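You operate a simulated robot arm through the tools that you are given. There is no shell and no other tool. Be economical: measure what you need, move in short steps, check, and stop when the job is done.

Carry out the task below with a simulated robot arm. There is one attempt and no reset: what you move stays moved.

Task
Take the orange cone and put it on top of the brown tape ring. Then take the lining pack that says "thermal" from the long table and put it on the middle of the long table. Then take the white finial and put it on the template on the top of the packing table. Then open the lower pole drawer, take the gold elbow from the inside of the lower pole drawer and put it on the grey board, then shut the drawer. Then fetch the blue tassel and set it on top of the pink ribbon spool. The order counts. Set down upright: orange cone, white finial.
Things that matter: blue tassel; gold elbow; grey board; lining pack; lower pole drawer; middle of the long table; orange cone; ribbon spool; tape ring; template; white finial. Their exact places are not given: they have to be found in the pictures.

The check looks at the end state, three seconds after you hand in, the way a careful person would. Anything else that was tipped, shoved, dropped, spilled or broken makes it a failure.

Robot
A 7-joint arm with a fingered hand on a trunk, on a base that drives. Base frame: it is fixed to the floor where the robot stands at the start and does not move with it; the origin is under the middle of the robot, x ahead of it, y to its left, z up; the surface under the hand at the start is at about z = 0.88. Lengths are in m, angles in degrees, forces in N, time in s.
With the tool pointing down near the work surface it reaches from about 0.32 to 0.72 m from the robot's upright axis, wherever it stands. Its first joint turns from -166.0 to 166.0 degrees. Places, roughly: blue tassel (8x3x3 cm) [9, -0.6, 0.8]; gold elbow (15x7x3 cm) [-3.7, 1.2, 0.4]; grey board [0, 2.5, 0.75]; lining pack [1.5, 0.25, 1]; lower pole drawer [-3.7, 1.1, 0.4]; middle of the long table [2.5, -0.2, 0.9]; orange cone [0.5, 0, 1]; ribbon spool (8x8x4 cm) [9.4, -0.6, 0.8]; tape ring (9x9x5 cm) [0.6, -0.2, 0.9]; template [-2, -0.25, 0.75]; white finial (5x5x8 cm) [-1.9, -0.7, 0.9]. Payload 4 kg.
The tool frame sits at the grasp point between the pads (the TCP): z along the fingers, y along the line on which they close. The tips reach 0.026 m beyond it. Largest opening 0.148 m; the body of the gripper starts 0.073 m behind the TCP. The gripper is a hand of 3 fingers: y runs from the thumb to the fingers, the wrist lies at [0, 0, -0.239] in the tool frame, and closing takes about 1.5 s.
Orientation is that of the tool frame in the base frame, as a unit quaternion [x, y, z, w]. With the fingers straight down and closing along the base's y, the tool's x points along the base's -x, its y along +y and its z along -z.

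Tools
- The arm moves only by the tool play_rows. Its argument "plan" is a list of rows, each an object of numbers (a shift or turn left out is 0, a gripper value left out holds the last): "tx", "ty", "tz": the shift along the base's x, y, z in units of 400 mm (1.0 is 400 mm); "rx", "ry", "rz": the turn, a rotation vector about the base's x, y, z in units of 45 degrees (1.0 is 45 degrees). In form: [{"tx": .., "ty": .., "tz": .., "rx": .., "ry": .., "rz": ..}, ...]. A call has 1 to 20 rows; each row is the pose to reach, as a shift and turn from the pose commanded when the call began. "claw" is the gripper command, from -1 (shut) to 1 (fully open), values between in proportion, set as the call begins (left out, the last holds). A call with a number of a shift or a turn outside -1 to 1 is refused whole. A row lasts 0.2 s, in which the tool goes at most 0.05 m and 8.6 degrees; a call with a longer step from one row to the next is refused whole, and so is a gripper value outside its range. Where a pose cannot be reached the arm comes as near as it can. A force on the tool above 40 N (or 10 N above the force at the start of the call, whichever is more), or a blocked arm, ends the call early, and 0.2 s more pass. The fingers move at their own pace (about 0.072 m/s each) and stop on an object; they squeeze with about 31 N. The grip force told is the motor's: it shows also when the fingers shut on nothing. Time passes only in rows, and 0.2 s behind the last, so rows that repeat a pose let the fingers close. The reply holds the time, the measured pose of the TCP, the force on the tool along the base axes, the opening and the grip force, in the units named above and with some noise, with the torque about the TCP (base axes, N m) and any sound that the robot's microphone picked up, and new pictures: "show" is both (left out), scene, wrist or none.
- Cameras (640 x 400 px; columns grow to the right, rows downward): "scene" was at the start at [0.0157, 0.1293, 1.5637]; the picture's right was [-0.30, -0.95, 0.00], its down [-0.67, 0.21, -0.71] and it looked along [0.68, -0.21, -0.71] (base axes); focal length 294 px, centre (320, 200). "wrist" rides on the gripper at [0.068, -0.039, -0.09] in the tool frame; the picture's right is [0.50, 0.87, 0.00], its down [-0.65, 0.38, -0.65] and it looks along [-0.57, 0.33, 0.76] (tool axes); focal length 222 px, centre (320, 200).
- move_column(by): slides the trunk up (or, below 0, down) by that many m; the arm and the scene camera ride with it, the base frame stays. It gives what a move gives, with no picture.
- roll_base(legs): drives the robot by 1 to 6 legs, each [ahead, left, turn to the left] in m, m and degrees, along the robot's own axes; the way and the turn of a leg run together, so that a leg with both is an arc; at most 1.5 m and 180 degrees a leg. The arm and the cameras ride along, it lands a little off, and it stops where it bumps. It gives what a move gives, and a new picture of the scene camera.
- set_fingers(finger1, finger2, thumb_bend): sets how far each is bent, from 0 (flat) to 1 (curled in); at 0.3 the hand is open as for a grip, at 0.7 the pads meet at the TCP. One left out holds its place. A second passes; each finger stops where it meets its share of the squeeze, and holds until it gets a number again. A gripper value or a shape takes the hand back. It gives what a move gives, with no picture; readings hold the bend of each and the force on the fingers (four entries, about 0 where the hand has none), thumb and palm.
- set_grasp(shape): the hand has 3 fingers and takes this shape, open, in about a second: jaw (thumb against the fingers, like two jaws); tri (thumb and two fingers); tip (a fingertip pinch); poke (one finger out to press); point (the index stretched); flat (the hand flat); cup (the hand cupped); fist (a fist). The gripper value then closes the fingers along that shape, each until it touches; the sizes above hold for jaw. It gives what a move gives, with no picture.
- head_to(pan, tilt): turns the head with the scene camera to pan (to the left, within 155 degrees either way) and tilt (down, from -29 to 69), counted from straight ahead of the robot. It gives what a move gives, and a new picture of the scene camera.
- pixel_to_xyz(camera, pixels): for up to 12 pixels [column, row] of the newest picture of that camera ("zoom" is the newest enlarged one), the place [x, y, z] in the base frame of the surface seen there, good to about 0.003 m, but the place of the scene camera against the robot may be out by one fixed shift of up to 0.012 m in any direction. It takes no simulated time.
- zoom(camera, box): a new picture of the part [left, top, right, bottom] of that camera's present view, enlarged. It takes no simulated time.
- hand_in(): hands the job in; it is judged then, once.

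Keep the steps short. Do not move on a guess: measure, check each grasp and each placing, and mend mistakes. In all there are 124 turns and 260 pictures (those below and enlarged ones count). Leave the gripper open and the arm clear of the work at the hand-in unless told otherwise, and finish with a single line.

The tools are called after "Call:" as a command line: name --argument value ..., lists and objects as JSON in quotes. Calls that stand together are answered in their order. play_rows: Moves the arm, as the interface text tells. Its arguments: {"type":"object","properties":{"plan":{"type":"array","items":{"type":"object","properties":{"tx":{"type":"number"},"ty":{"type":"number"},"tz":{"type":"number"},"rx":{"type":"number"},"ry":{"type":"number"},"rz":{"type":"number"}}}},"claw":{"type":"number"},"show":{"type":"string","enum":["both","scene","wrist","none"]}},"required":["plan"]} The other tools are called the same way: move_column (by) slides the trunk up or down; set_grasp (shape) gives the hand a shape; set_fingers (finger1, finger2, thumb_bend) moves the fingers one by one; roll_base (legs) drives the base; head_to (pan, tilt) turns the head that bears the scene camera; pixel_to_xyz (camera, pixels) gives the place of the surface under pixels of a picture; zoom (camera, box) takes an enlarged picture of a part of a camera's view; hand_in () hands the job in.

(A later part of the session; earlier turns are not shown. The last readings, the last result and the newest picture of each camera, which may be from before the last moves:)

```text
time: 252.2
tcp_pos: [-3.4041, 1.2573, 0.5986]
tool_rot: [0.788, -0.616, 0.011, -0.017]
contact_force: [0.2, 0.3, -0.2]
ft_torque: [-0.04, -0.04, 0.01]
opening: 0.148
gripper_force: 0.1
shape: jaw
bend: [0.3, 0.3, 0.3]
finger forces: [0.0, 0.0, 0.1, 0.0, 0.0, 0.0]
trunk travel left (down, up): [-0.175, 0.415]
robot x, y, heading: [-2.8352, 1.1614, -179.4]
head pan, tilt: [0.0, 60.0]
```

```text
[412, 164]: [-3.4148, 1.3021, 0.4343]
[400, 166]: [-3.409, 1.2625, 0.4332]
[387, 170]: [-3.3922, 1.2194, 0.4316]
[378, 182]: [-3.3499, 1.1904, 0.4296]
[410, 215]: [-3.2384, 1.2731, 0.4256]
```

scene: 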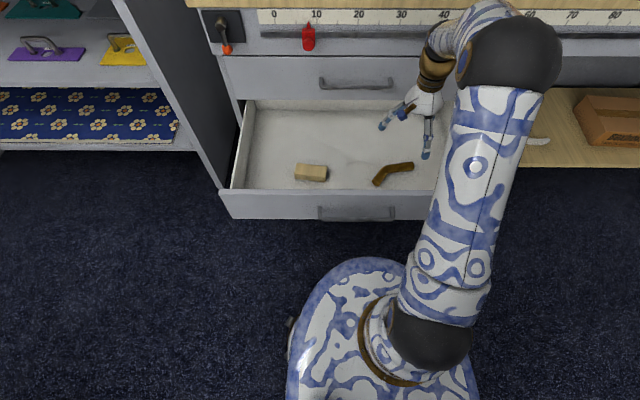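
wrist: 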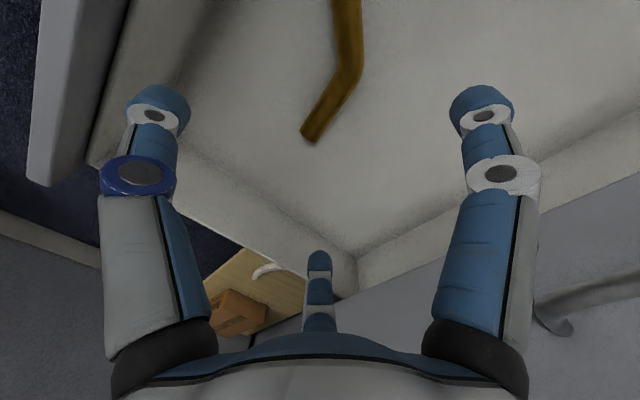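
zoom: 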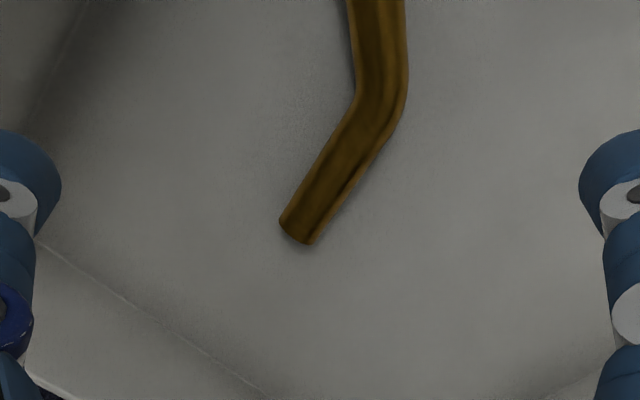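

The leg's centre is (-3.408, 1.258), well lined up. I'll descend to z≈0.432 watching the force.

Call:
play_rows --plan '[{"tx": -0.01, "ty": -0.005, "tz": -0.1}, {"tx": -0.01, "ty": -0.005, "tz": -0.2}, {"tx": -0.01, "ty": -0.005, "tz": -0.3}, {"tx": -0.01, "ty": -0.005, "tz": -0.36}, {"tx": -0.01, "ty": -0.005, "tz": -0.39}, {"tx": -0.01, "ty": -0.005, "tz": -0.405}, {"tx": -0.01, "ty": -0.005, "tz": -0.417}, {"tx": -0.01, "ty": -0.005, "tz": -0.417}]'

Call:
zoom --camera "scene" --box '[330, 60, 490, 220]'

```text
time: 254.0
tcp_pos: [-3.4081, 1.2529, 0.4324]
tool_rot: [0.788, -0.616, 0.012, -0.018]
contact_force: [-0.2, -0.5, -0.1]
ft_torque: [0.04, -0.02, -0.01]
opening: 0.1479
gripper_force: 0.0
shape: jaw
bend: [0.3, 0.3, 0.3]
finger forces: [0.0, 0.0, 0.0, 0.1, 0.0, 0.0]
trunk travel left (down, up): [-0.175, 0.415]
robot x, y, heading: [-2.8363, 1.1607, -179.9]
head pan, tilt: [0.0, 60.0]
```

scene: 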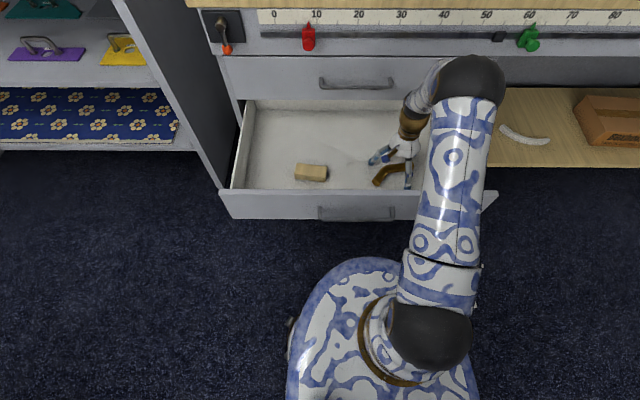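
wrist: 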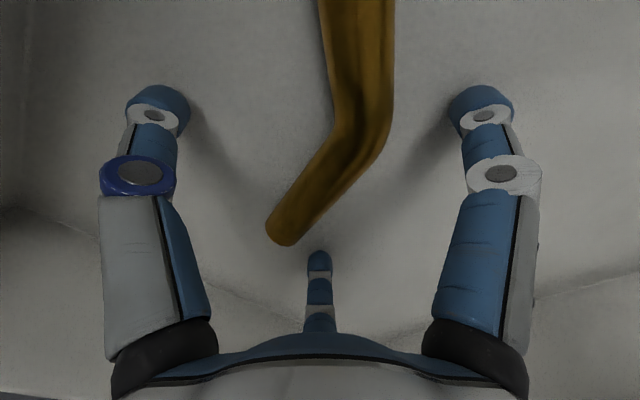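

```text
2.50 times, centred on (410, 140) of scene
```

zoom: 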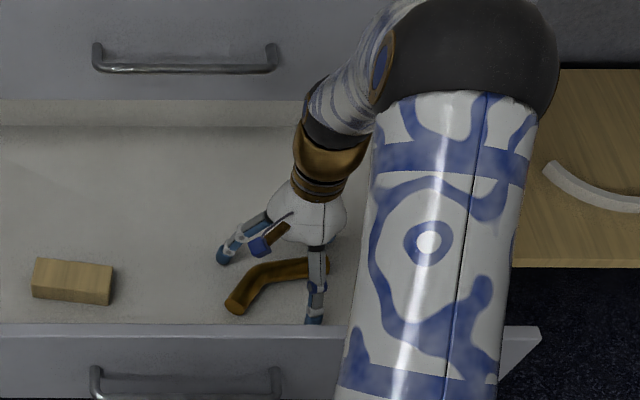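

The leg lies between the thumb and the fingers. I'll lower 2 mm more and close.

Call:
play_rows --plan '[{"tz": -0.006}, {"tz": -0.006}, {"tz": -0.006}, {"tz": -0.006}, {"tz": -0.006}, {"tz": -0.006}, {"tz": -0.006}, {"tz": -0.006}, {"tz": -0.006}]' --claw -1

```text
time: 256.0
tcp_pos: [-3.4083, 1.2535, 0.4294]
tool_rot: [0.788, -0.615, 0.011, -0.017]
contact_force: [-0.4, -0.1, -1.4]
ft_torque: [0.04, 0.0, 0.0]
opening: 0.0274
gripper_force: 31.0
shape: jaw
bend: [0.78, 0.74, 0.7]
finger forces: [22.4, 24.7, 0.0, 0.0, 28.8, 0.0]
trunk travel left (down, up): [-0.175, 0.415]
robot x, y, heading: [-2.8366, 1.1603, -179.3]
head pan, tilt: [0.0, 60.0]
```

scene: 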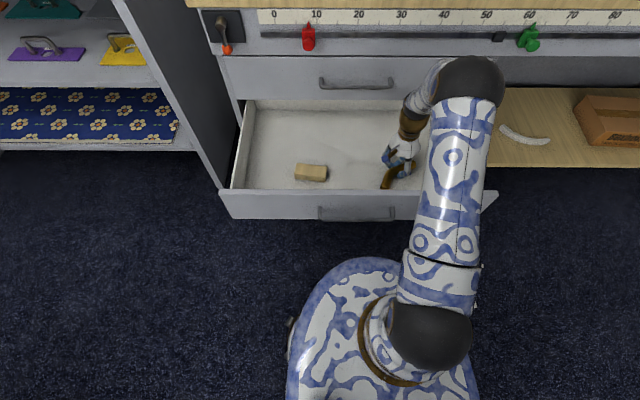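
wrist: 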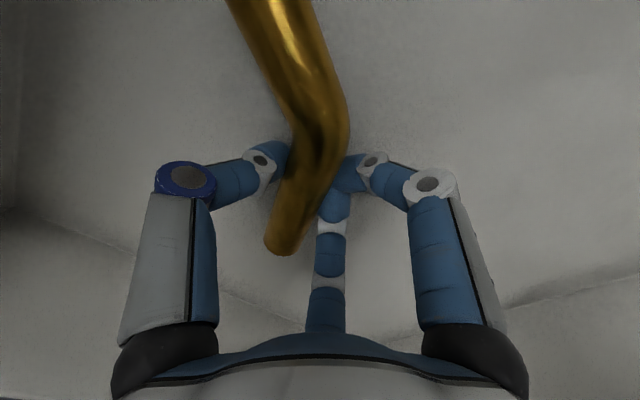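

The elbow is gripped (finger forces 22/25/29 N). Lifting straight up.

Call:
play_rows --plan '[{"tz": 0.04}, {"tz": 0.12}, {"tz": 0.22}, {"tz": 0.32}, {"tz": 0.42}, {"tz": 0.5}, {"tz": 0.5}]'

```text
time: 257.6
tcp_pos: [-3.4114, 1.2538, 0.63]
tool_rot: [0.788, -0.615, 0.012, -0.017]
contact_force: [-0.2, 0.2, -1.2]
ft_torque: [0.05, 0.05, -0.01]
opening: 0.0273
gripper_force: 30.9
shape: jaw
bend: [0.78, 0.74, 0.7]
finger forces: [23.9, 25.8, 0.0, 0.0, 29.1, 0.0]
trunk travel left (down, up): [-0.175, 0.415]
robot x, y, heading: [-2.8359, 1.1586, -179.5]
head pan, tilt: [0.0, 60.0]
```

scene: 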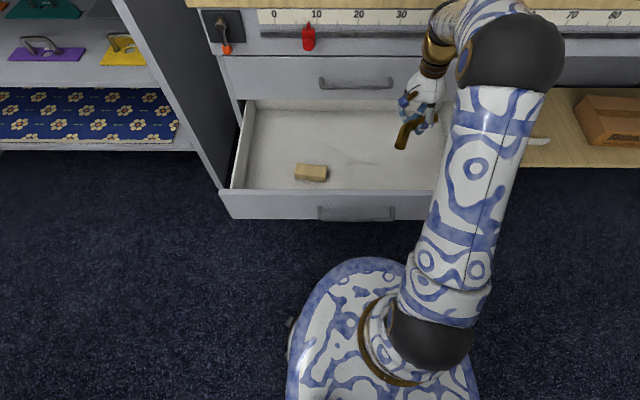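
wrist: 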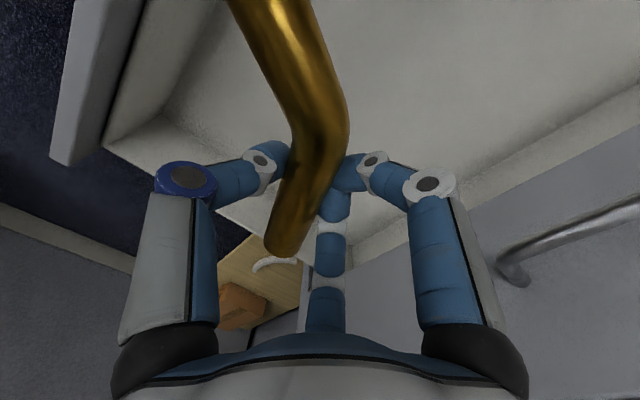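

The elbow is out. I'll draw the arm back over the drawer front, raise the trunk, and drive to the grey board by the left counter.

Call:
play_rows --plan '[{"tx": 0.1, "ty": -0.04}, {"tx": 0.2, "ty": -0.08}, {"tx": 0.3, "ty": -0.12}, {"tx": 0.4, "ty": -0.16}, {"tx": 0.4, "ty": -0.2}, {"tx": 0.4, "ty": -0.2}]' --show "none"

Call:
move_column --by 0.4

Call:
roll_base --legs '[[-0.6, 0, 0], [0, 0, -90]]'

Call:
head_to --pan -50 --tilt 25

```text
time: 259.0
tcp_pos: [-3.248, 1.1758, 0.6284]
tool_rot: [0.788, -0.616, 0.012, -0.017]
contact_force: [-0.5, 0.1, -1.2]
ft_torque: [-0.01, 0.02, -0.01]
opening: 0.0272
gripper_force: 30.6
shape: jaw
bend: [0.78, 0.74, 0.7]
finger forces: [26.1, 28.3, 0.1, 0.0, 29.1, 0.0]
trunk travel left (down, up): [-0.175, 0.415]
robot x, y, heading: [-2.8362, 1.1595, -179.5]
head pan, tilt: [0.0, 60.0]
```

```text
time: 262.8
tcp_pos: [-3.2489, 1.175, 1.0282]
tool_rot: [0.788, -0.615, 0.012, -0.017]
contact_force: [0.4, -0.5, -1.3]
ft_torque: [0.04, 0.03, 0.0]
opening: 0.0272
gripper_force: 31.3
shape: jaw
bend: [0.78, 0.74, 0.7]
finger forces: [26.1, 28.2, 0.0, 0.1, 28.9, 0.1]
trunk travel left (down, up): [-0.575, 0.015]
robot x, y, heading: [-2.8393, 1.1603, -179.4]
head pan, tilt: [0.0, 60.0]
```

```text
time: 270.1
tcp_pos: [-2.2116, 1.5786, 1.0279]
tool_rot: [-0.122, 0.992, -0.021, 0.004]
contact_force: [0.3, 0.2, -1.4]
ft_torque: [0.05, -0.04, 0.02]
opening: 0.0269
gripper_force: 30.8
shape: jaw
bend: [0.78, 0.74, 0.7]
finger forces: [26.4, 28.6, 0.0, 0.0, 28.7, 0.0]
trunk travel left (down, up): [-0.575, 0.015]
robot x, y, heading: [-2.2246, 1.1653, 90.6]
head pan, tilt: [0.0, 60.0]
```

scene: 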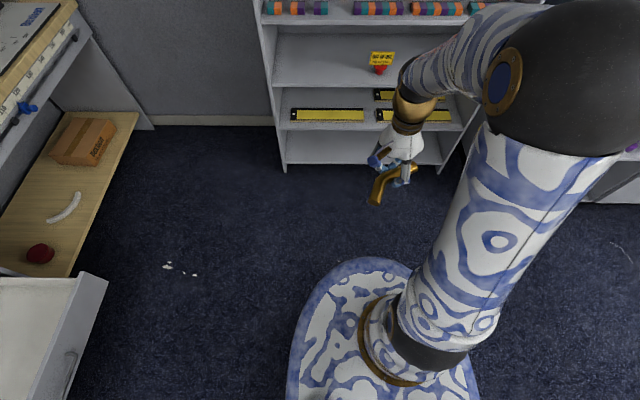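

```text
time: 271.2
tcp_pos: [-2.2117, 1.5775, 1.0276]
tool_rot: [-0.123, 0.992, -0.02, 0.004]
contact_force: [0.0, 0.2, -1.2]
ft_torque: [-0.01, -0.01, -0.02]
opening: 0.0268
gripper_force: 30.9
shape: jaw
bend: [0.78, 0.74, 0.7]
finger forces: [26.3, 28.6, 0.1, 0.0, 28.7, 0.0]
trunk travel left (down, up): [-0.575, 0.015]
robot x, y, heading: [-2.2235, 1.1634, 90.6]
head pan, tilt: [-50.0, 25.0]
```

scene: 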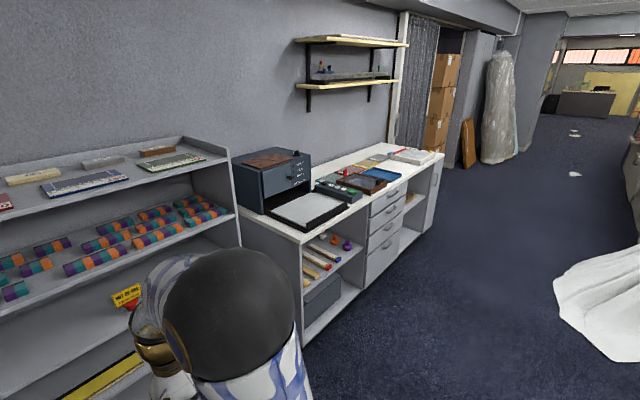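

The counter is ahead to the right. I'll strafe toward x≈-0.1, moving a bit nearer the counter to avoid the cloth.

Call:
roll_base --legs '[[0, -1.1, 0], [0.25, -1.0, -0.6]]'

Call:
head_to --pan 0 --tilt 40

```text
time: 281.8
tcp_pos: [-0.1105, 1.8452, 1.0287]
tool_rot: [-0.116, 0.993, -0.021, 0.005]
contact_force: [-0.4, 0.6, -1.5]
ft_torque: [0.04, 0.02, 0.01]
opening: 0.0268
gripper_force: 30.7
shape: jaw
bend: [0.78, 0.74, 0.7]
finger forces: [26.4, 28.7, 0.0, 0.1, 28.6, 0.0]
trunk travel left (down, up): [-0.575, 0.015]
robot x, y, heading: [-0.1321, 1.4337, 89.8]
head pan, tilt: [-50.0, 25.0]
```

scene: 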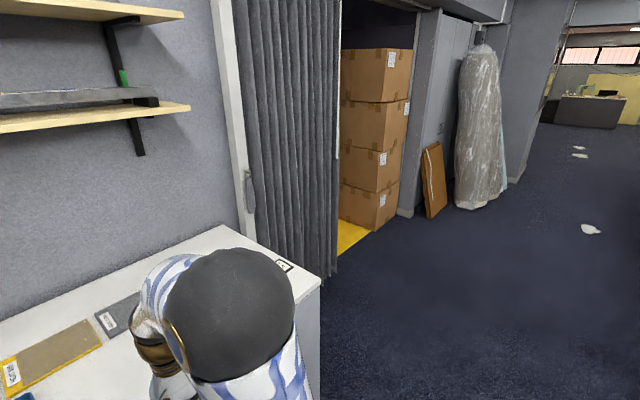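

```text
time: 283.0
tcp_pos: [-0.1114, 1.8439, 1.0284]
tool_rot: [-0.116, 0.993, -0.02, 0.004]
contact_force: [0.2, -0.4, -2.1]
ft_torque: [0.04, 0.0, 0.0]
opening: 0.027
gripper_force: 31.4
shape: jaw
bend: [0.78, 0.74, 0.7]
finger forces: [26.4, 28.7, 0.0, 0.1, 28.8, 0.0]
trunk travel left (down, up): [-0.575, 0.015]
robot x, y, heading: [-0.1286, 1.429, 89.7]
head pan, tilt: [0.0, 40.0]
```

scene: 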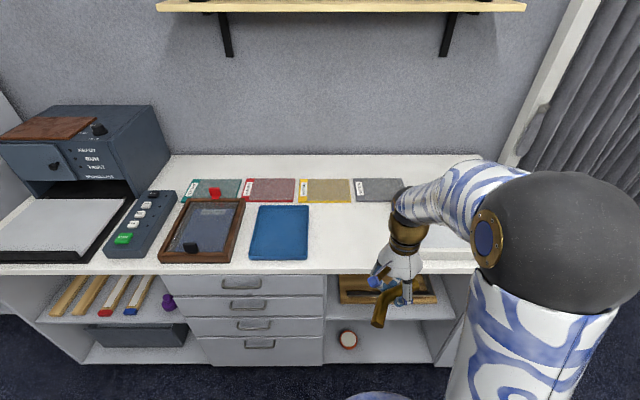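

There are four sample boards: green, red, yellow-edged and grey at (380,189). I'll zoom in and measure.

Call:
zoom --camera "scene" --box '[170, 160, 430, 280]'

Call:
pixel_to_xyz --camera "scene" --pixels '[[355, 180], [402, 180], [355, 201], [395, 201], [380, 190], [325, 190], [280, 235], [270, 190], [300, 268], [455, 240]]'

```text
2.46 times, centred on (300, 220) of scene
```

zoom: 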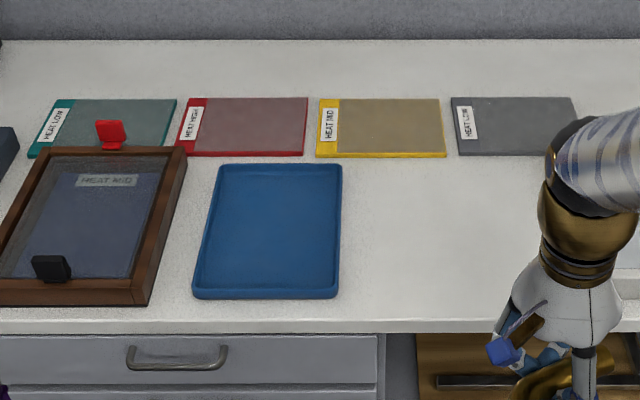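

```text
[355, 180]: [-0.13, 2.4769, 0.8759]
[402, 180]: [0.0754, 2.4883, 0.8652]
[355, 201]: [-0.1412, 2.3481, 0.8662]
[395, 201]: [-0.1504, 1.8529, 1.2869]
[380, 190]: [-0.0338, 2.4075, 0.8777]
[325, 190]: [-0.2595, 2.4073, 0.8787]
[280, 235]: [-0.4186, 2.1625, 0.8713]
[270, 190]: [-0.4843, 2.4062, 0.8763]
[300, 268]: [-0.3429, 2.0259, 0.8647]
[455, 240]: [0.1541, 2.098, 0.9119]
```

The grey board ("HEAT LOW") spans x -0.13…0.07, y 2.35…2.48, top ≈0.870. I'll take a wrist picture to see how the elbow lies in the hand while driving nearer.

Call:
roll_base --legs '[[0.27, -0.08, 0.3]]'

Call:
play_rows --plan '[{}]' --show "wrist"

Call:
pixel_to_xyz --camera "wrist" --pixels '[[285, 245], [300, 200], [318, 150], [325, 120], [300, 70], [270, 20], [250, 5], [285, 40]]'

```text
time: 284.9
tcp_pos: [-0.0334, 2.1201, 1.0278]
tool_rot: [-0.12, 0.993, -0.021, 0.004]
contact_force: [0.1, -0.2, -1.4]
ft_torque: [0.03, 0.0, 0.01]
opening: 0.027
gripper_force: 30.8
shape: jaw
bend: [0.78, 0.74, 0.7]
finger forces: [26.3, 28.7, 0.1, 0.0, 28.7, 0.1]
trunk travel left (down, up): [-0.575, 0.015]
robot x, y, heading: [-0.051, 1.7053, 90.2]
head pan, tilt: [0.0, 40.0]
```

scene: 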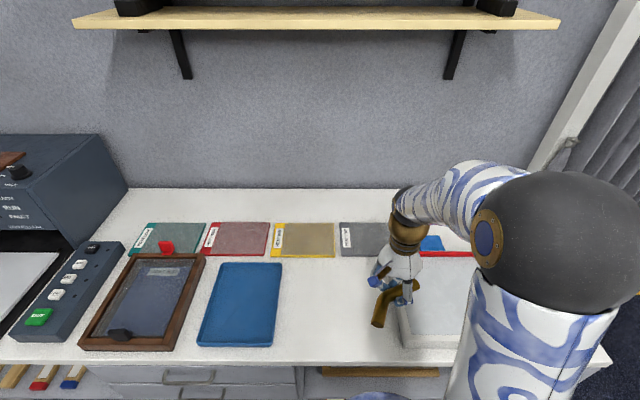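

```text
time: 285.4
tcp_pos: [-0.0339, 2.118, 1.029]
tool_rot: [-0.12, 0.993, -0.02, 0.005]
contact_force: [0.5, 0.6, -1.2]
ft_torque: [0.01, 0.01, -0.02]
opening: 0.0271
gripper_force: 31.1
shape: jaw
bend: [0.78, 0.74, 0.7]
finger forces: [26.4, 28.7, 0.0, 0.1, 28.6, 0.1]
trunk travel left (down, up): [-0.575, 0.015]
robot x, y, heading: [-0.0482, 1.7032, 90.6]
head pan, tilt: [0.0, 40.0]
```

wrist: 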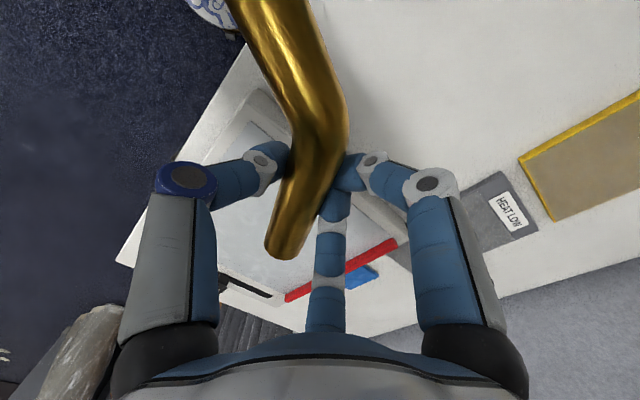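

```text
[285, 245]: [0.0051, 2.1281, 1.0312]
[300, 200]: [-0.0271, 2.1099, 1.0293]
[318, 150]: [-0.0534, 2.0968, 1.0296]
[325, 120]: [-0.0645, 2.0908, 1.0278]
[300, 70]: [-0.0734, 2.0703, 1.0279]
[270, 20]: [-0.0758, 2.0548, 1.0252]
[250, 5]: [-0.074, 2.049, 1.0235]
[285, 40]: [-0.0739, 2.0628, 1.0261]
```

The elbow lies level in the hand, its bottom about 2.7 cm below the TCP. I'll move 2.5 cm closer and yaw -35° so it lies along the board.

Call:
roll_base --legs '[[0.025, 0, 0]]'

Call:
play_rows --plan '[{"tx": 0.01, "ty": 0.1, "rz": -0.13}, {"tx": 0.02, "ty": 0.2, "rz": -0.26}, {"tx": 0.03, "ty": 0.3, "rz": -0.39}, {"tx": 0.04, "ty": 0.4, "rz": -0.52}, {"tx": 0.05, "ty": 0.5, "rz": -0.65}, {"tx": 0.06, "ty": 0.6, "rz": -0.78}, {"tx": 0.06, "ty": 0.69, "rz": -0.78}, {"tx": 0.06, "ty": 0.69, "rz": -0.78, "tz": -0.1}, {"tx": 0.06, "ty": 0.69, "rz": -0.78, "tz": -0.2}, {"tx": 0.06, "ty": 0.69, "rz": -0.78, "tz": -0.2}]'

Call:
zoom --camera "wrist" --box '[100, 0, 540, 275]'

Call:
zoom --camera "scene" --box '[300, 170, 480, 290]'

```text
time: 286.2
tcp_pos: [-0.0354, 2.1444, 1.0284]
tool_rot: [-0.121, 0.992, -0.02, 0.004]
contact_force: [0.1, 0.5, -1.2]
ft_torque: [-0.03, -0.01, 0.0]
opening: 0.0272
gripper_force: 31.0
shape: jaw
bend: [0.78, 0.74, 0.7]
finger forces: [26.5, 28.9, 0.1, 0.0, 28.9, 0.1]
trunk travel left (down, up): [-0.575, 0.015]
robot x, y, heading: [-0.0475, 1.7316, 90.4]
head pan, tilt: [0.0, 40.0]
```

scene: 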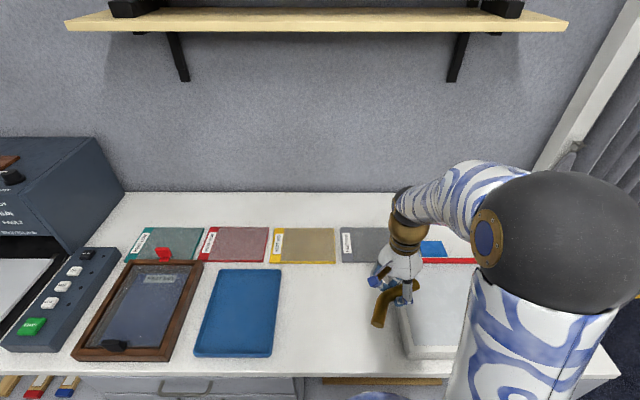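

```text
time: 288.4
tcp_pos: [-0.0127, 2.4199, 0.9486]
tool_rot: [0.184, 0.983, -0.022, -0.001]
contact_force: [-0.2, -0.5, -1.1]
ft_torque: [0.0, -0.03, 0.0]
opening: 0.0266
gripper_force: 30.8
shape: jaw
bend: [0.78, 0.74, 0.7]
finger forces: [0.0, 31.5, 0.0, 0.1, 28.4, 0.0]
trunk travel left (down, up): [-0.575, 0.015]
robot x, y, heading: [-0.0483, 1.7334, 90.8]
head pan, tilt: [0.0, 40.0]
```

scene: 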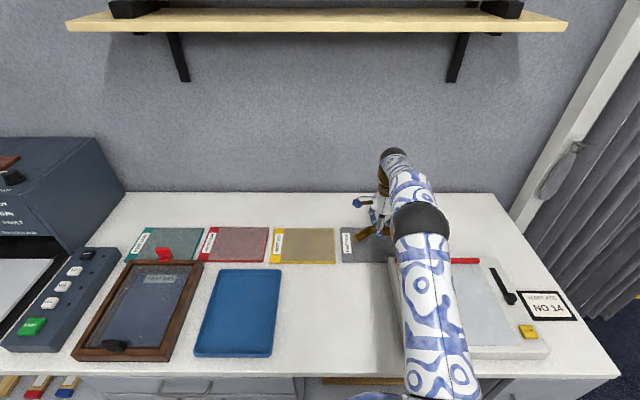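
wrist: 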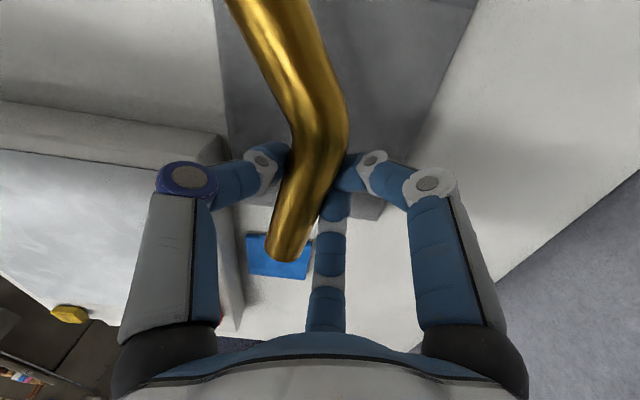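

```text
1.45 times, centred on (320, 138) of wrist
```

zoom: 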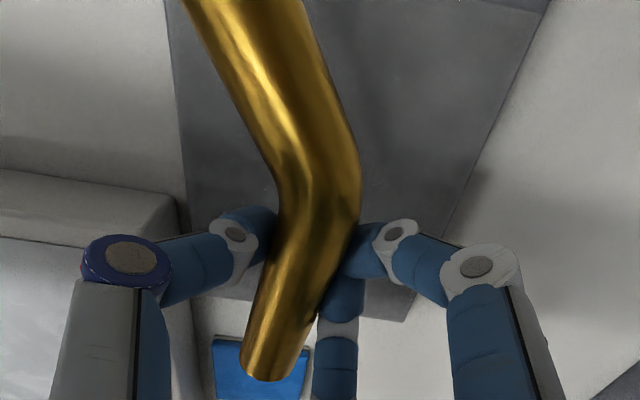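

```text
3.33 times, centred on (390, 230) of scene
```

zoom: 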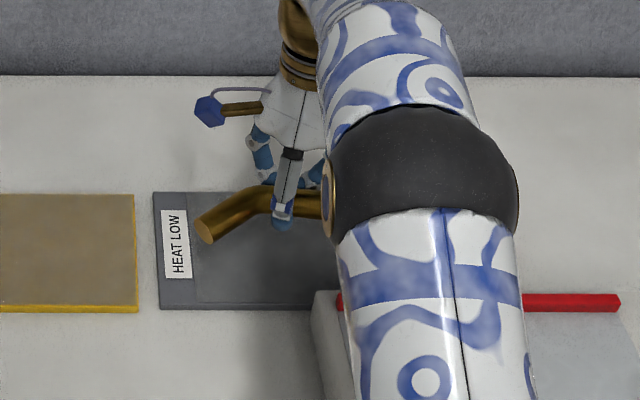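

I'll check the white device next to the board and measure the elbow against the board.

Call:
pixel_to_xyz --camera "wrist" --pixels '[[215, 125], [205, 150], [100, 100], [228, 80], [375, 215], [440, 90], [285, 245], [325, 120], [290, 60], [255, 5]]'

Call:
pixel_to_xyz --camera "scene" --pixels '[[388, 260], [386, 268], [348, 262], [346, 230], [385, 262], [361, 240], [378, 228]]'

```text
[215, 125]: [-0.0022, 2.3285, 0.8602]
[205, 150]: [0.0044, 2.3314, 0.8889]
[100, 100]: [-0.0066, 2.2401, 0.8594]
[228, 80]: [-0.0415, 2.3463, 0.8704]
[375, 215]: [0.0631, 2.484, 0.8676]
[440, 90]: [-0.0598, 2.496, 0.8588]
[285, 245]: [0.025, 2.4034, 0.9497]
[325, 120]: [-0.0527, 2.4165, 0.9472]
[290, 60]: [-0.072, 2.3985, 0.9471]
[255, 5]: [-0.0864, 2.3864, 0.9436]
```

```text
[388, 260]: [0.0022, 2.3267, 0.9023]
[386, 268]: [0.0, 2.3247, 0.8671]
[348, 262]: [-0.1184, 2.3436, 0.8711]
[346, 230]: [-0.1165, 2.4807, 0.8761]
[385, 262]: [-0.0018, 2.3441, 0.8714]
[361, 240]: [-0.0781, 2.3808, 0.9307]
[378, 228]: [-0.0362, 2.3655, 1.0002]
```

The elbow is fully over the board. Lowering slowly (contact expected near TCP z≈0.899).

Call:
play_rows --plan '[{"tz": -0.05}, {"tz": -0.09}, {"tz": -0.11}, {"tz": -0.117}, {"tz": -0.122}, {"tz": -0.127}, {"tz": -0.127}]' --show "wrist"

```text
time: 290.0
tcp_pos: [-0.0093, 2.4199, 0.8973]
tool_rot: [0.184, 0.983, -0.021, -0.001]
contact_force: [-0.5, 0.7, 1.9]
ft_torque: [-0.08, 0.03, 0.0]
opening: 0.0268
gripper_force: 30.8
shape: jaw
bend: [0.79, 0.74, 0.69]
finger forces: [0.1, 32.4, 0.1, 0.0, 27.2, 0.1]
trunk travel left (down, up): [-0.575, 0.015]
robot x, y, heading: [-0.0495, 1.7306, 90.7]
head pan, tilt: [0.0, 40.0]
```

wrist: 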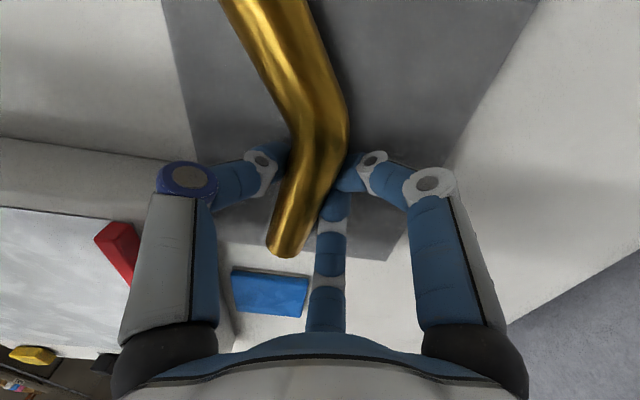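

Light contact. I'll go 2 mm lower, then open.

Call:
play_rows --plan '[{"tz": -0.003}, {"tz": -0.006}, {"tz": -0.006}]' --show "none"

Call:
set_fingers --finger1 0.45 --finger2 0.45 --thumb_bend 0.45

Call:
play_rows --plan '[{"tz": 0.05}, {"tz": 0.1}, {"tz": 0.2}, {"tz": 0.3}, {"tz": 0.35}, {"tz": 0.35}]'

Call:
zoom --camera "wrist" --box '[180, 0, 480, 190]'

```text
time: 290.8
tcp_pos: [-0.0105, 2.4198, 0.8946]
tool_rot: [0.185, 0.983, -0.021, -0.002]
contact_force: [-1.5, 1.1, 7.0]
ft_torque: [-0.19, 0.13, -0.07]
opening: 0.0266
gripper_force: 30.8
shape: jaw
bend: [0.78, 0.74, 0.72]
finger forces: [0.0, 32.8, 0.1, 0.1, 26.1, 0.1]
trunk travel left (down, up): [-0.575, 0.015]
robot x, y, heading: [-0.0525, 1.7327, 90.6]
head pan, tilt: [0.0, 40.0]
```

```text
time: 291.2
tcp_pos: [-0.0091, 2.4217, 0.9044]
tool_rot: [0.184, 0.983, -0.012, -0.002]
contact_force: [1.1, -3.2, 26.3]
ft_torque: [0.48, -0.19, 0.01]
opening: 0.0701
gripper_force: 13.2
shape: fingers
bend: [0.49, 0.47, 0.45]
finger forces: [13.4, 12.8, 0.1, 0.0, 0.0, 0.0]
trunk travel left (down, up): [-0.575, 0.015]
robot x, y, heading: [-0.0488, 1.7278, 90.5]
head pan, tilt: [0.0, 40.0]
stopped: the force on the tool passed its limit at 42 N (the readings are from after the stop); the commanded pose is now the measured one
```

```text
time: 292.6
tcp_pos: [-0.0094, 2.4219, 1.0392]
tool_rot: [0.185, 0.983, -0.017, -0.002]
contact_force: [0.4, 0.6, -0.7]
ft_torque: [-0.04, 0.01, 0.02]
opening: 0.0781
gripper_force: 0.1
shape: fingers
bend: [0.45, 0.45, 0.45]
finger forces: [0.1, 0.0, 0.0, 0.0, 0.0, 0.0]
trunk travel left (down, up): [-0.575, 0.015]
robot x, y, heading: [-0.0467, 1.729, 90.5]
head pan, tilt: [0.0, 40.0]
```

scene: 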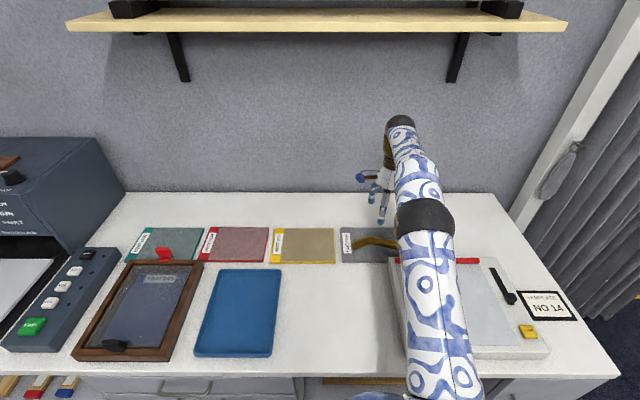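
wrist: 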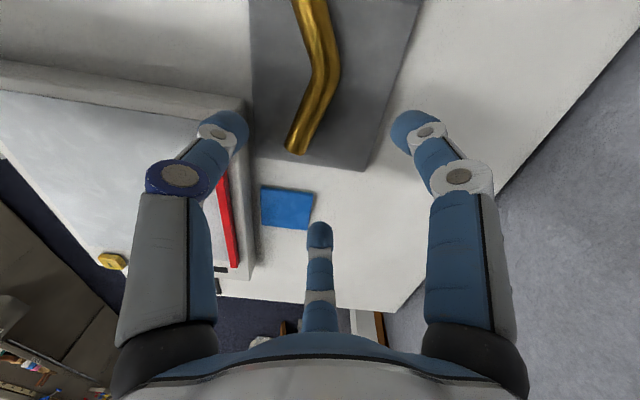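

```text
2.11 times, centred on (330, 95) of wrist
```

zoom: 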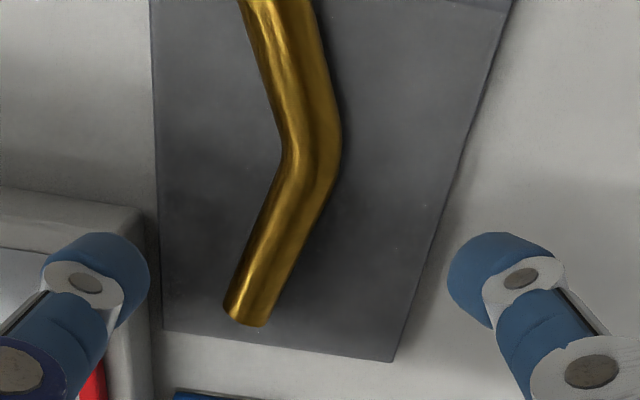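

The elbow rests on the grey board. I'll raise, draw in, and unwind the hand's yaw.

Call:
play_rows --plan '[{"ty": -0.1, "tz": 0.03, "rz": 0.14}, {"ty": -0.2, "tz": 0.06, "rz": 0.28}, {"ty": -0.3, "tz": 0.1, "rz": 0.42}, {"ty": -0.4, "tz": 0.14, "rz": 0.56}, {"ty": -0.5, "tz": 0.18, "rz": 0.7}, {"ty": -0.6, "tz": 0.2, "rz": 0.85}, {"ty": -0.68, "tz": 0.22, "rz": 1.0}, {"ty": -0.68, "tz": 0.22, "rz": 1.0}]' --claw 1 --show "none"

Call:
play_rows --plan '[{"rz": 0.14}, {"rz": 0.28}, {"rz": 0.42}, {"rz": 0.56}, {"rz": 0.7}, {"rz": 0.85}, {"rz": 1.0}, {"rz": 1.0}]' --show "scene"

Call:
zoom --camera "scene" --box '[300, 170, 480, 290]'

```text
time: 294.4
tcp_pos: [-0.0111, 2.1509, 1.1281]
tool_rot: [-0.207, 0.978, -0.016, 0.004]
contact_force: [-0.9, -1.0, -0.7]
ft_torque: [0.0, -0.03, 0.0]
opening: 0.148
gripper_force: 0.1
shape: jaw
bend: [0.3, 0.3, 0.3]
finger forces: [0.0, 0.0, 0.0, 0.1, 0.0, 0.0]
trunk travel left (down, up): [-0.575, 0.015]
robot x, y, heading: [-0.0506, 1.7312, 90.5]
head pan, tilt: [0.0, 40.0]
```

```text
time: 296.2
tcp_pos: [-0.0104, 2.1517, 1.1272]
tool_rot: [-0.566, 0.824, -0.013, 0.01]
contact_force: [1.1, 0.6, -0.2]
ft_torque: [0.0, 0.03, 0.0]
opening: 0.1478
gripper_force: 0.1
shape: jaw
bend: [0.3, 0.3, 0.3]
finger forces: [0.0, 0.1, 0.1, 0.1, 0.0, 0.0]
trunk travel left (down, up): [-0.575, 0.015]
robot x, y, heading: [-0.0481, 1.7296, 90.2]
head pan, tilt: [0.0, 40.0]
```

scene: 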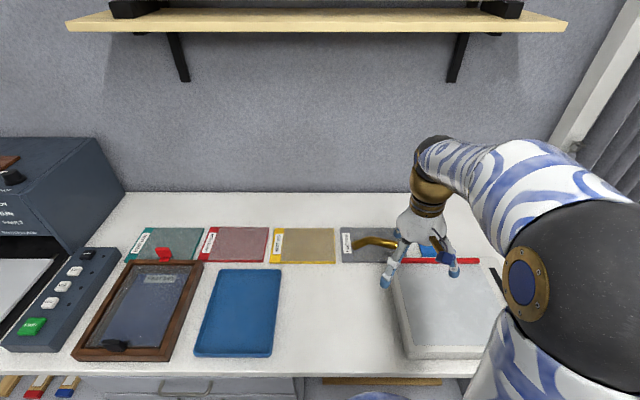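

```text
3.33 times, centred on (390, 230) of scene
```

zoom: 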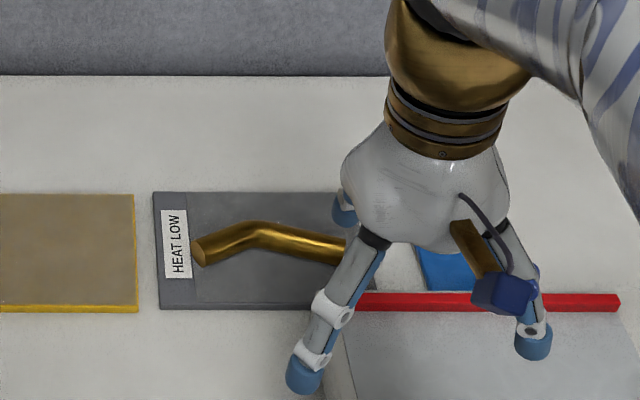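

The elbow lies well within the grey board. Driving back to the drawer.

Call:
roll_base --legs '[[-0.38, 0, 0], [0, 1.1, 0], [0, 1.2, 0], [-0.08, 0, 0], [0, 0, 90]]'

Call:
head_to --pan 0 --tilt 40

```text
time: 313.9
tcp_pos: [-2.7438, 1.2804, 1.1272]
tool_rot: [0.983, -0.184, 0.003, -0.017]
contact_force: [-0.2, -0.1, 0.0]
ft_torque: [-0.01, 0.0, -0.01]
opening: 0.1478
gripper_force: 0.1
shape: jaw
bend: [0.3, 0.3, 0.3]
finger forces: [0.1, 0.1, 0.0, 0.0, 0.0, 0.0]
trunk travel left (down, up): [-0.575, 0.015]
robot x, y, heading: [-2.3221, 1.2412, -179.3]
head pan, tilt: [0.0, 40.0]
```

scene: 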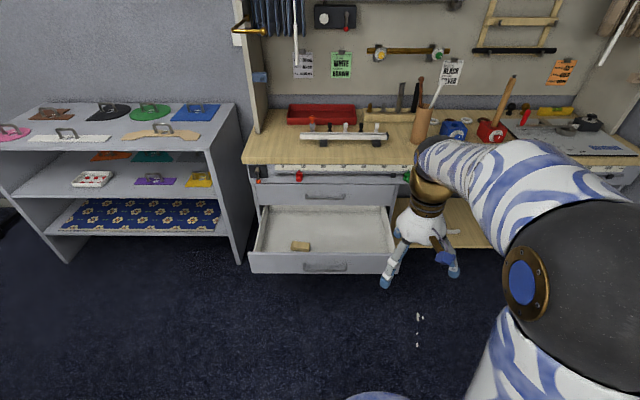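

```text
time: 314.5
tcp_pos: [-2.7436, 1.2805, 1.1277]
tool_rot: [0.983, -0.183, 0.002, -0.016]
contact_force: [0.6, 0.0, -0.5]
ft_torque: [-0.02, -0.03, 0.0]
opening: 0.1481
gripper_force: 0.1
shape: jaw
bend: [0.3, 0.3, 0.3]
finger forces: [0.0, 0.0, 0.1, 0.0, 0.0, 0.1]
trunk travel left (down, up): [-0.575, 0.015]
robot x, y, heading: [-2.3222, 1.2443, -179.4]
head pan, tilt: [0.0, 40.0]
```

scene: 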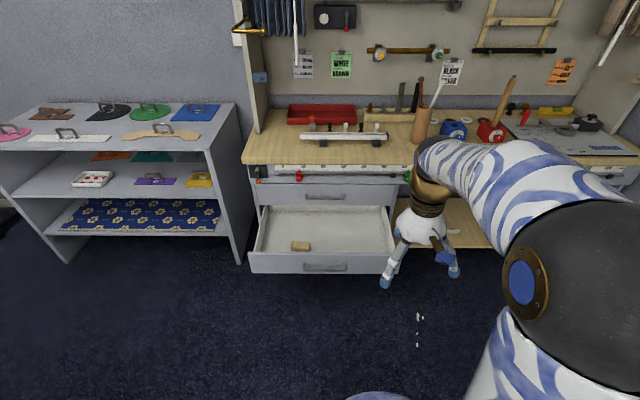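

I'll lower the trunk, shut the hand, and pitch it to horizontal again for pushing the drawer front beside its handle.

Call:
move_column --by -0.4

Call:
play_rows --plan '[{"tx": -0.06, "tz": -0.04, "ry": 0.14}, {"tx": -0.12, "tz": -0.08, "ry": 0.28}, {"tx": -0.18, "tz": -0.12, "ry": 0.42}, {"tx": -0.24, "tz": -0.16, "ry": 0.56}, {"tx": -0.3, "tz": -0.2, "ry": 0.7}, {"tx": -0.36, "tz": -0.25, "ry": 0.85}, {"tx": -0.42, "tz": -0.3, "ry": 1.0}, {"tx": -0.42, "tz": -0.3, "ry": 1.0}]' --claw -1 --show "none"

Call:
play_rows --plan '[{"tx": -0.05, "ty": 0.02, "tz": -0.05, "ry": 0.14}, {"tx": -0.1, "ty": 0.04, "tz": -0.1, "ry": 0.28}, {"tx": -0.14, "ty": 0.06, "tz": -0.15, "ry": 0.42}, {"tx": -0.18, "ty": 0.075, "tz": -0.2, "ry": 0.56}, {"tx": -0.21, "ty": 0.075, "tz": -0.26, "ry": 0.7}, {"tx": -0.21, "ty": 0.075, "tz": -0.32, "ry": 0.85}, {"tx": -0.21, "ty": 0.075, "tz": -0.36, "ry": 1.0}, {"tx": -0.21, "ty": 0.075, "tz": -0.36, "ry": 1.0}]'

```text
time: 318.3
tcp_pos: [-2.7433, 1.2816, 0.7273]
tool_rot: [0.983, -0.183, 0.002, -0.016]
contact_force: [-0.1, 0.2, 0.0]
ft_torque: [-0.02, 0.04, 0.0]
opening: 0.1481
gripper_force: 0.0
shape: jaw
bend: [0.3, 0.3, 0.3]
finger forces: [0.1, 0.1, 0.0, 0.0, 0.0, 0.0]
trunk travel left (down, up): [-0.175, 0.415]
robot x, y, heading: [-2.3245, 1.2461, -179.4]
head pan, tilt: [0.0, 40.0]
```

```text
time: 320.1
tcp_pos: [-2.9137, 1.2804, 0.607]
tool_rot: [0.909, -0.174, -0.375, 0.056]
contact_force: [-0.5, 0.3, 0.4]
ft_torque: [-0.01, 0.01, 0.01]
opening: 0.0
gripper_force: 30.9
shape: jaw
bend: [0.7, 0.7, 0.7]
finger forces: [0.0, 0.1, 0.0, 0.1, 0.1, 0.0]
trunk travel left (down, up): [-0.175, 0.415]
robot x, y, heading: [-2.3208, 1.2415, -179.5]
head pan, tilt: [0.0, 40.0]
```

```text
time: 321.9
tcp_pos: [-2.9961, 1.31, 0.4631]
tool_rot: [0.696, -0.14, -0.694, 0.12]
contact_force: [0.1, -0.3, -1.2]
ft_torque: [-0.01, 0.02, -0.02]
opening: 0.0001
gripper_force: 31.4
shape: jaw
bend: [0.7, 0.7, 0.7]
finger forces: [0.0, 0.0, 0.0, 0.0, 0.1, 0.0]
trunk travel left (down, up): [-0.175, 0.415]
robot x, y, heading: [-2.3199, 1.2381, -179.5]
head pan, tilt: [0.0, 40.0]
```

scene: 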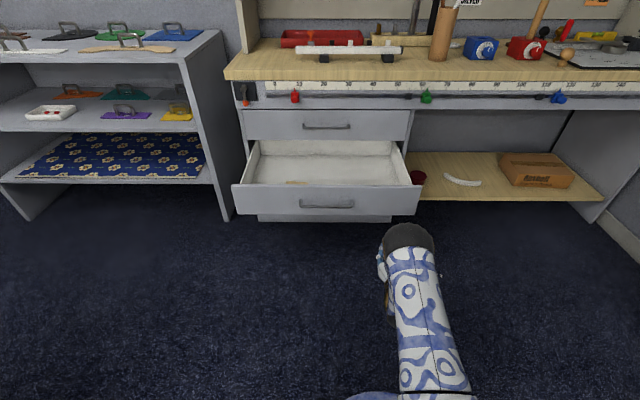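
wrist: 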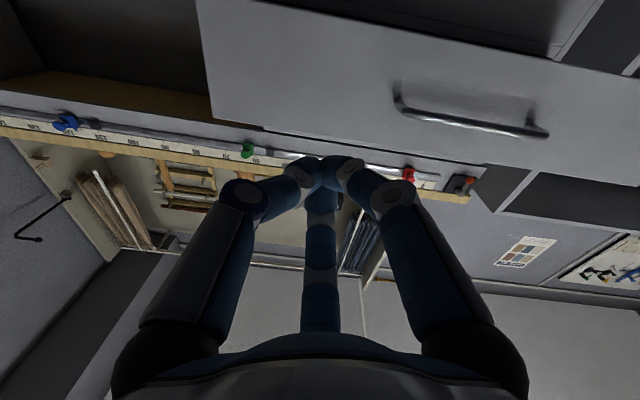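

The shut hand points at the drawer front. I'll drive ahead 0.48 m to push it most of the way in.

Call:
roll_base --legs '[[0.48, 0, 0]]'

Call:
play_rows --plan '[{"tx": -0.03}, {"tx": -0.06}, {"tx": -0.09}, {"tx": -0.11}, {"tx": -0.125}, {"tx": -0.14}, {"tx": -0.14}]'

```text
time: 324.8
tcp_pos: [-3.4753, 1.3102, 0.4636]
tool_rot: [0.696, -0.143, -0.694, 0.116]
contact_force: [-0.7, 0.3, -0.1]
ft_torque: [-0.01, -0.05, 0.01]
opening: 0.0001
gripper_force: 31.3
shape: jaw
bend: [0.7, 0.7, 0.7]
finger forces: [0.0, 0.0, 0.0, 0.0, 0.1, 0.0]
trunk travel left (down, up): [-0.175, 0.415]
robot x, y, heading: [-2.8063, 1.2418, -179.7]
head pan, tilt: [0.0, 40.0]
```

scene: 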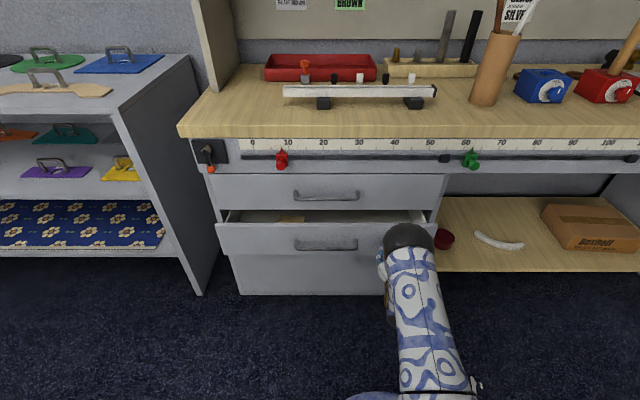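

```text
time: 326.4
tcp_pos: [-3.5322, 1.311, 0.4634]
tool_rot: [0.696, -0.142, -0.694, 0.116]
contact_force: [1.4, 0.4, -0.7]
ft_torque: [-0.02, -0.02, 0.01]
opening: 0.0002
gripper_force: 31.0
shape: jaw
bend: [0.7, 0.7, 0.7]
finger forces: [0.1, 0.0, 0.0, 0.0, 0.1, 0.0]
trunk travel left (down, up): [-0.175, 0.415]
robot x, y, heading: [-2.8059, 1.2407, -180.1]
head pan, tilt: [0.0, 40.0]
```

scene: 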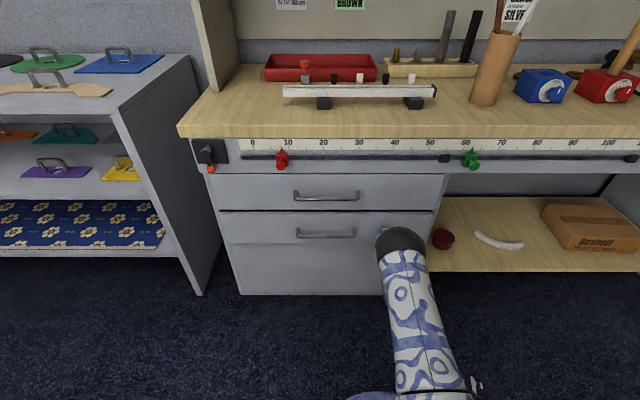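
wrist: 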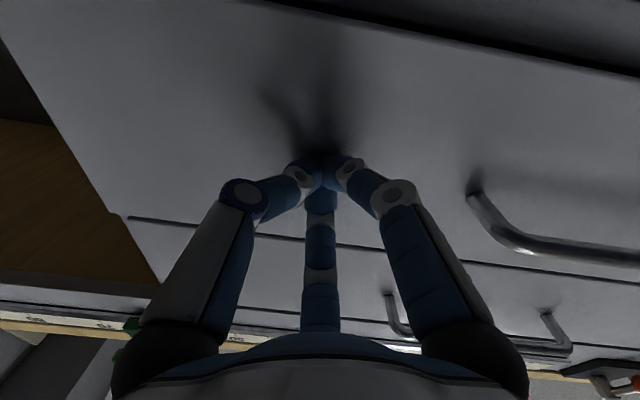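

Nearly shut. I'll push further until it meets its stop.

Call:
play_rows --plan '[{"tx": -0.01}, {"tx": -0.02}, {"tx": -0.03}, {"tx": -0.04}, {"tx": -0.05}, {"tx": -0.06}, {"tx": -0.06}]' --show "scene"

Call:
zoom --camera "scene" --box '[200, 160, 460, 310]'

Call:
pixel_to_xyz --camera "scene" --pixels '[[270, 225], [350, 225], [270, 190], [240, 225], [325, 234], [325, 195]]'

```text
time: 327.3
tcp_pos: [-3.5408, 1.3107, 0.4617]
tool_rot: [0.697, -0.144, -0.692, 0.115]
contact_force: [16.8, -1.1, 5.3]
ft_torque: [-0.03, 0.19, 0.1]
opening: 0.0001
gripper_force: 31.3
shape: jaw
bend: [0.7, 0.7, 0.7]
finger forces: [0.0, 0.1, 0.1, 0.1, 0.0, 0.0]
trunk travel left (down, up): [-0.175, 0.415]
robot x, y, heading: [-2.8029, 1.2378, -180.1]
head pan, tilt: [0.0, 40.0]
stopped in row 4: the force on the tool passed its limit at 48 N (the readings are from after the stop); the commanded pose is now the measured one
```

scene: 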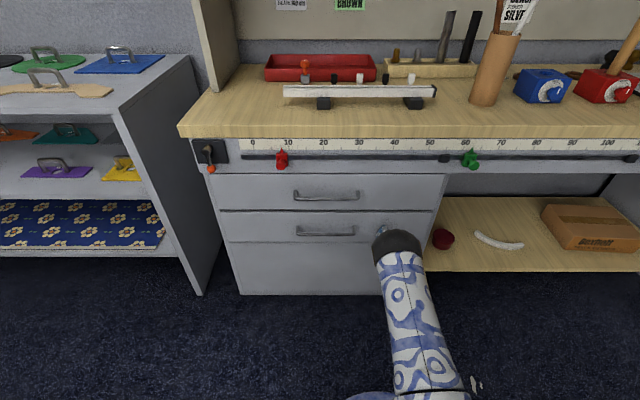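

```text
2.46 times, centred on (330, 235) of scene
```

zoom: 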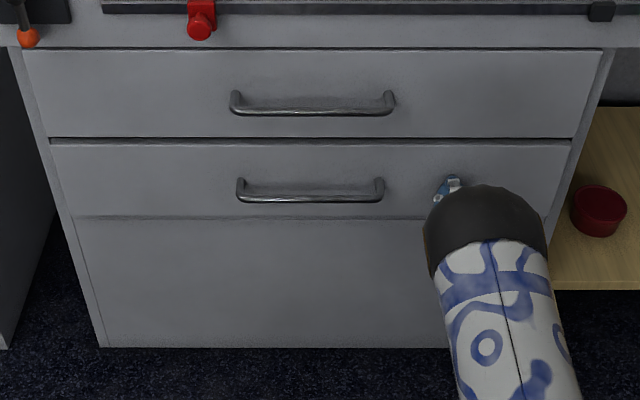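

```text
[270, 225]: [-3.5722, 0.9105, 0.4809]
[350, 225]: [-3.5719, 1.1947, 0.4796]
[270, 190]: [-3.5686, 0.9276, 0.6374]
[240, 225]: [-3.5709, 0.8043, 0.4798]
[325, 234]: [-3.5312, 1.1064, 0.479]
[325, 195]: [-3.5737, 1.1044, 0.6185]
```

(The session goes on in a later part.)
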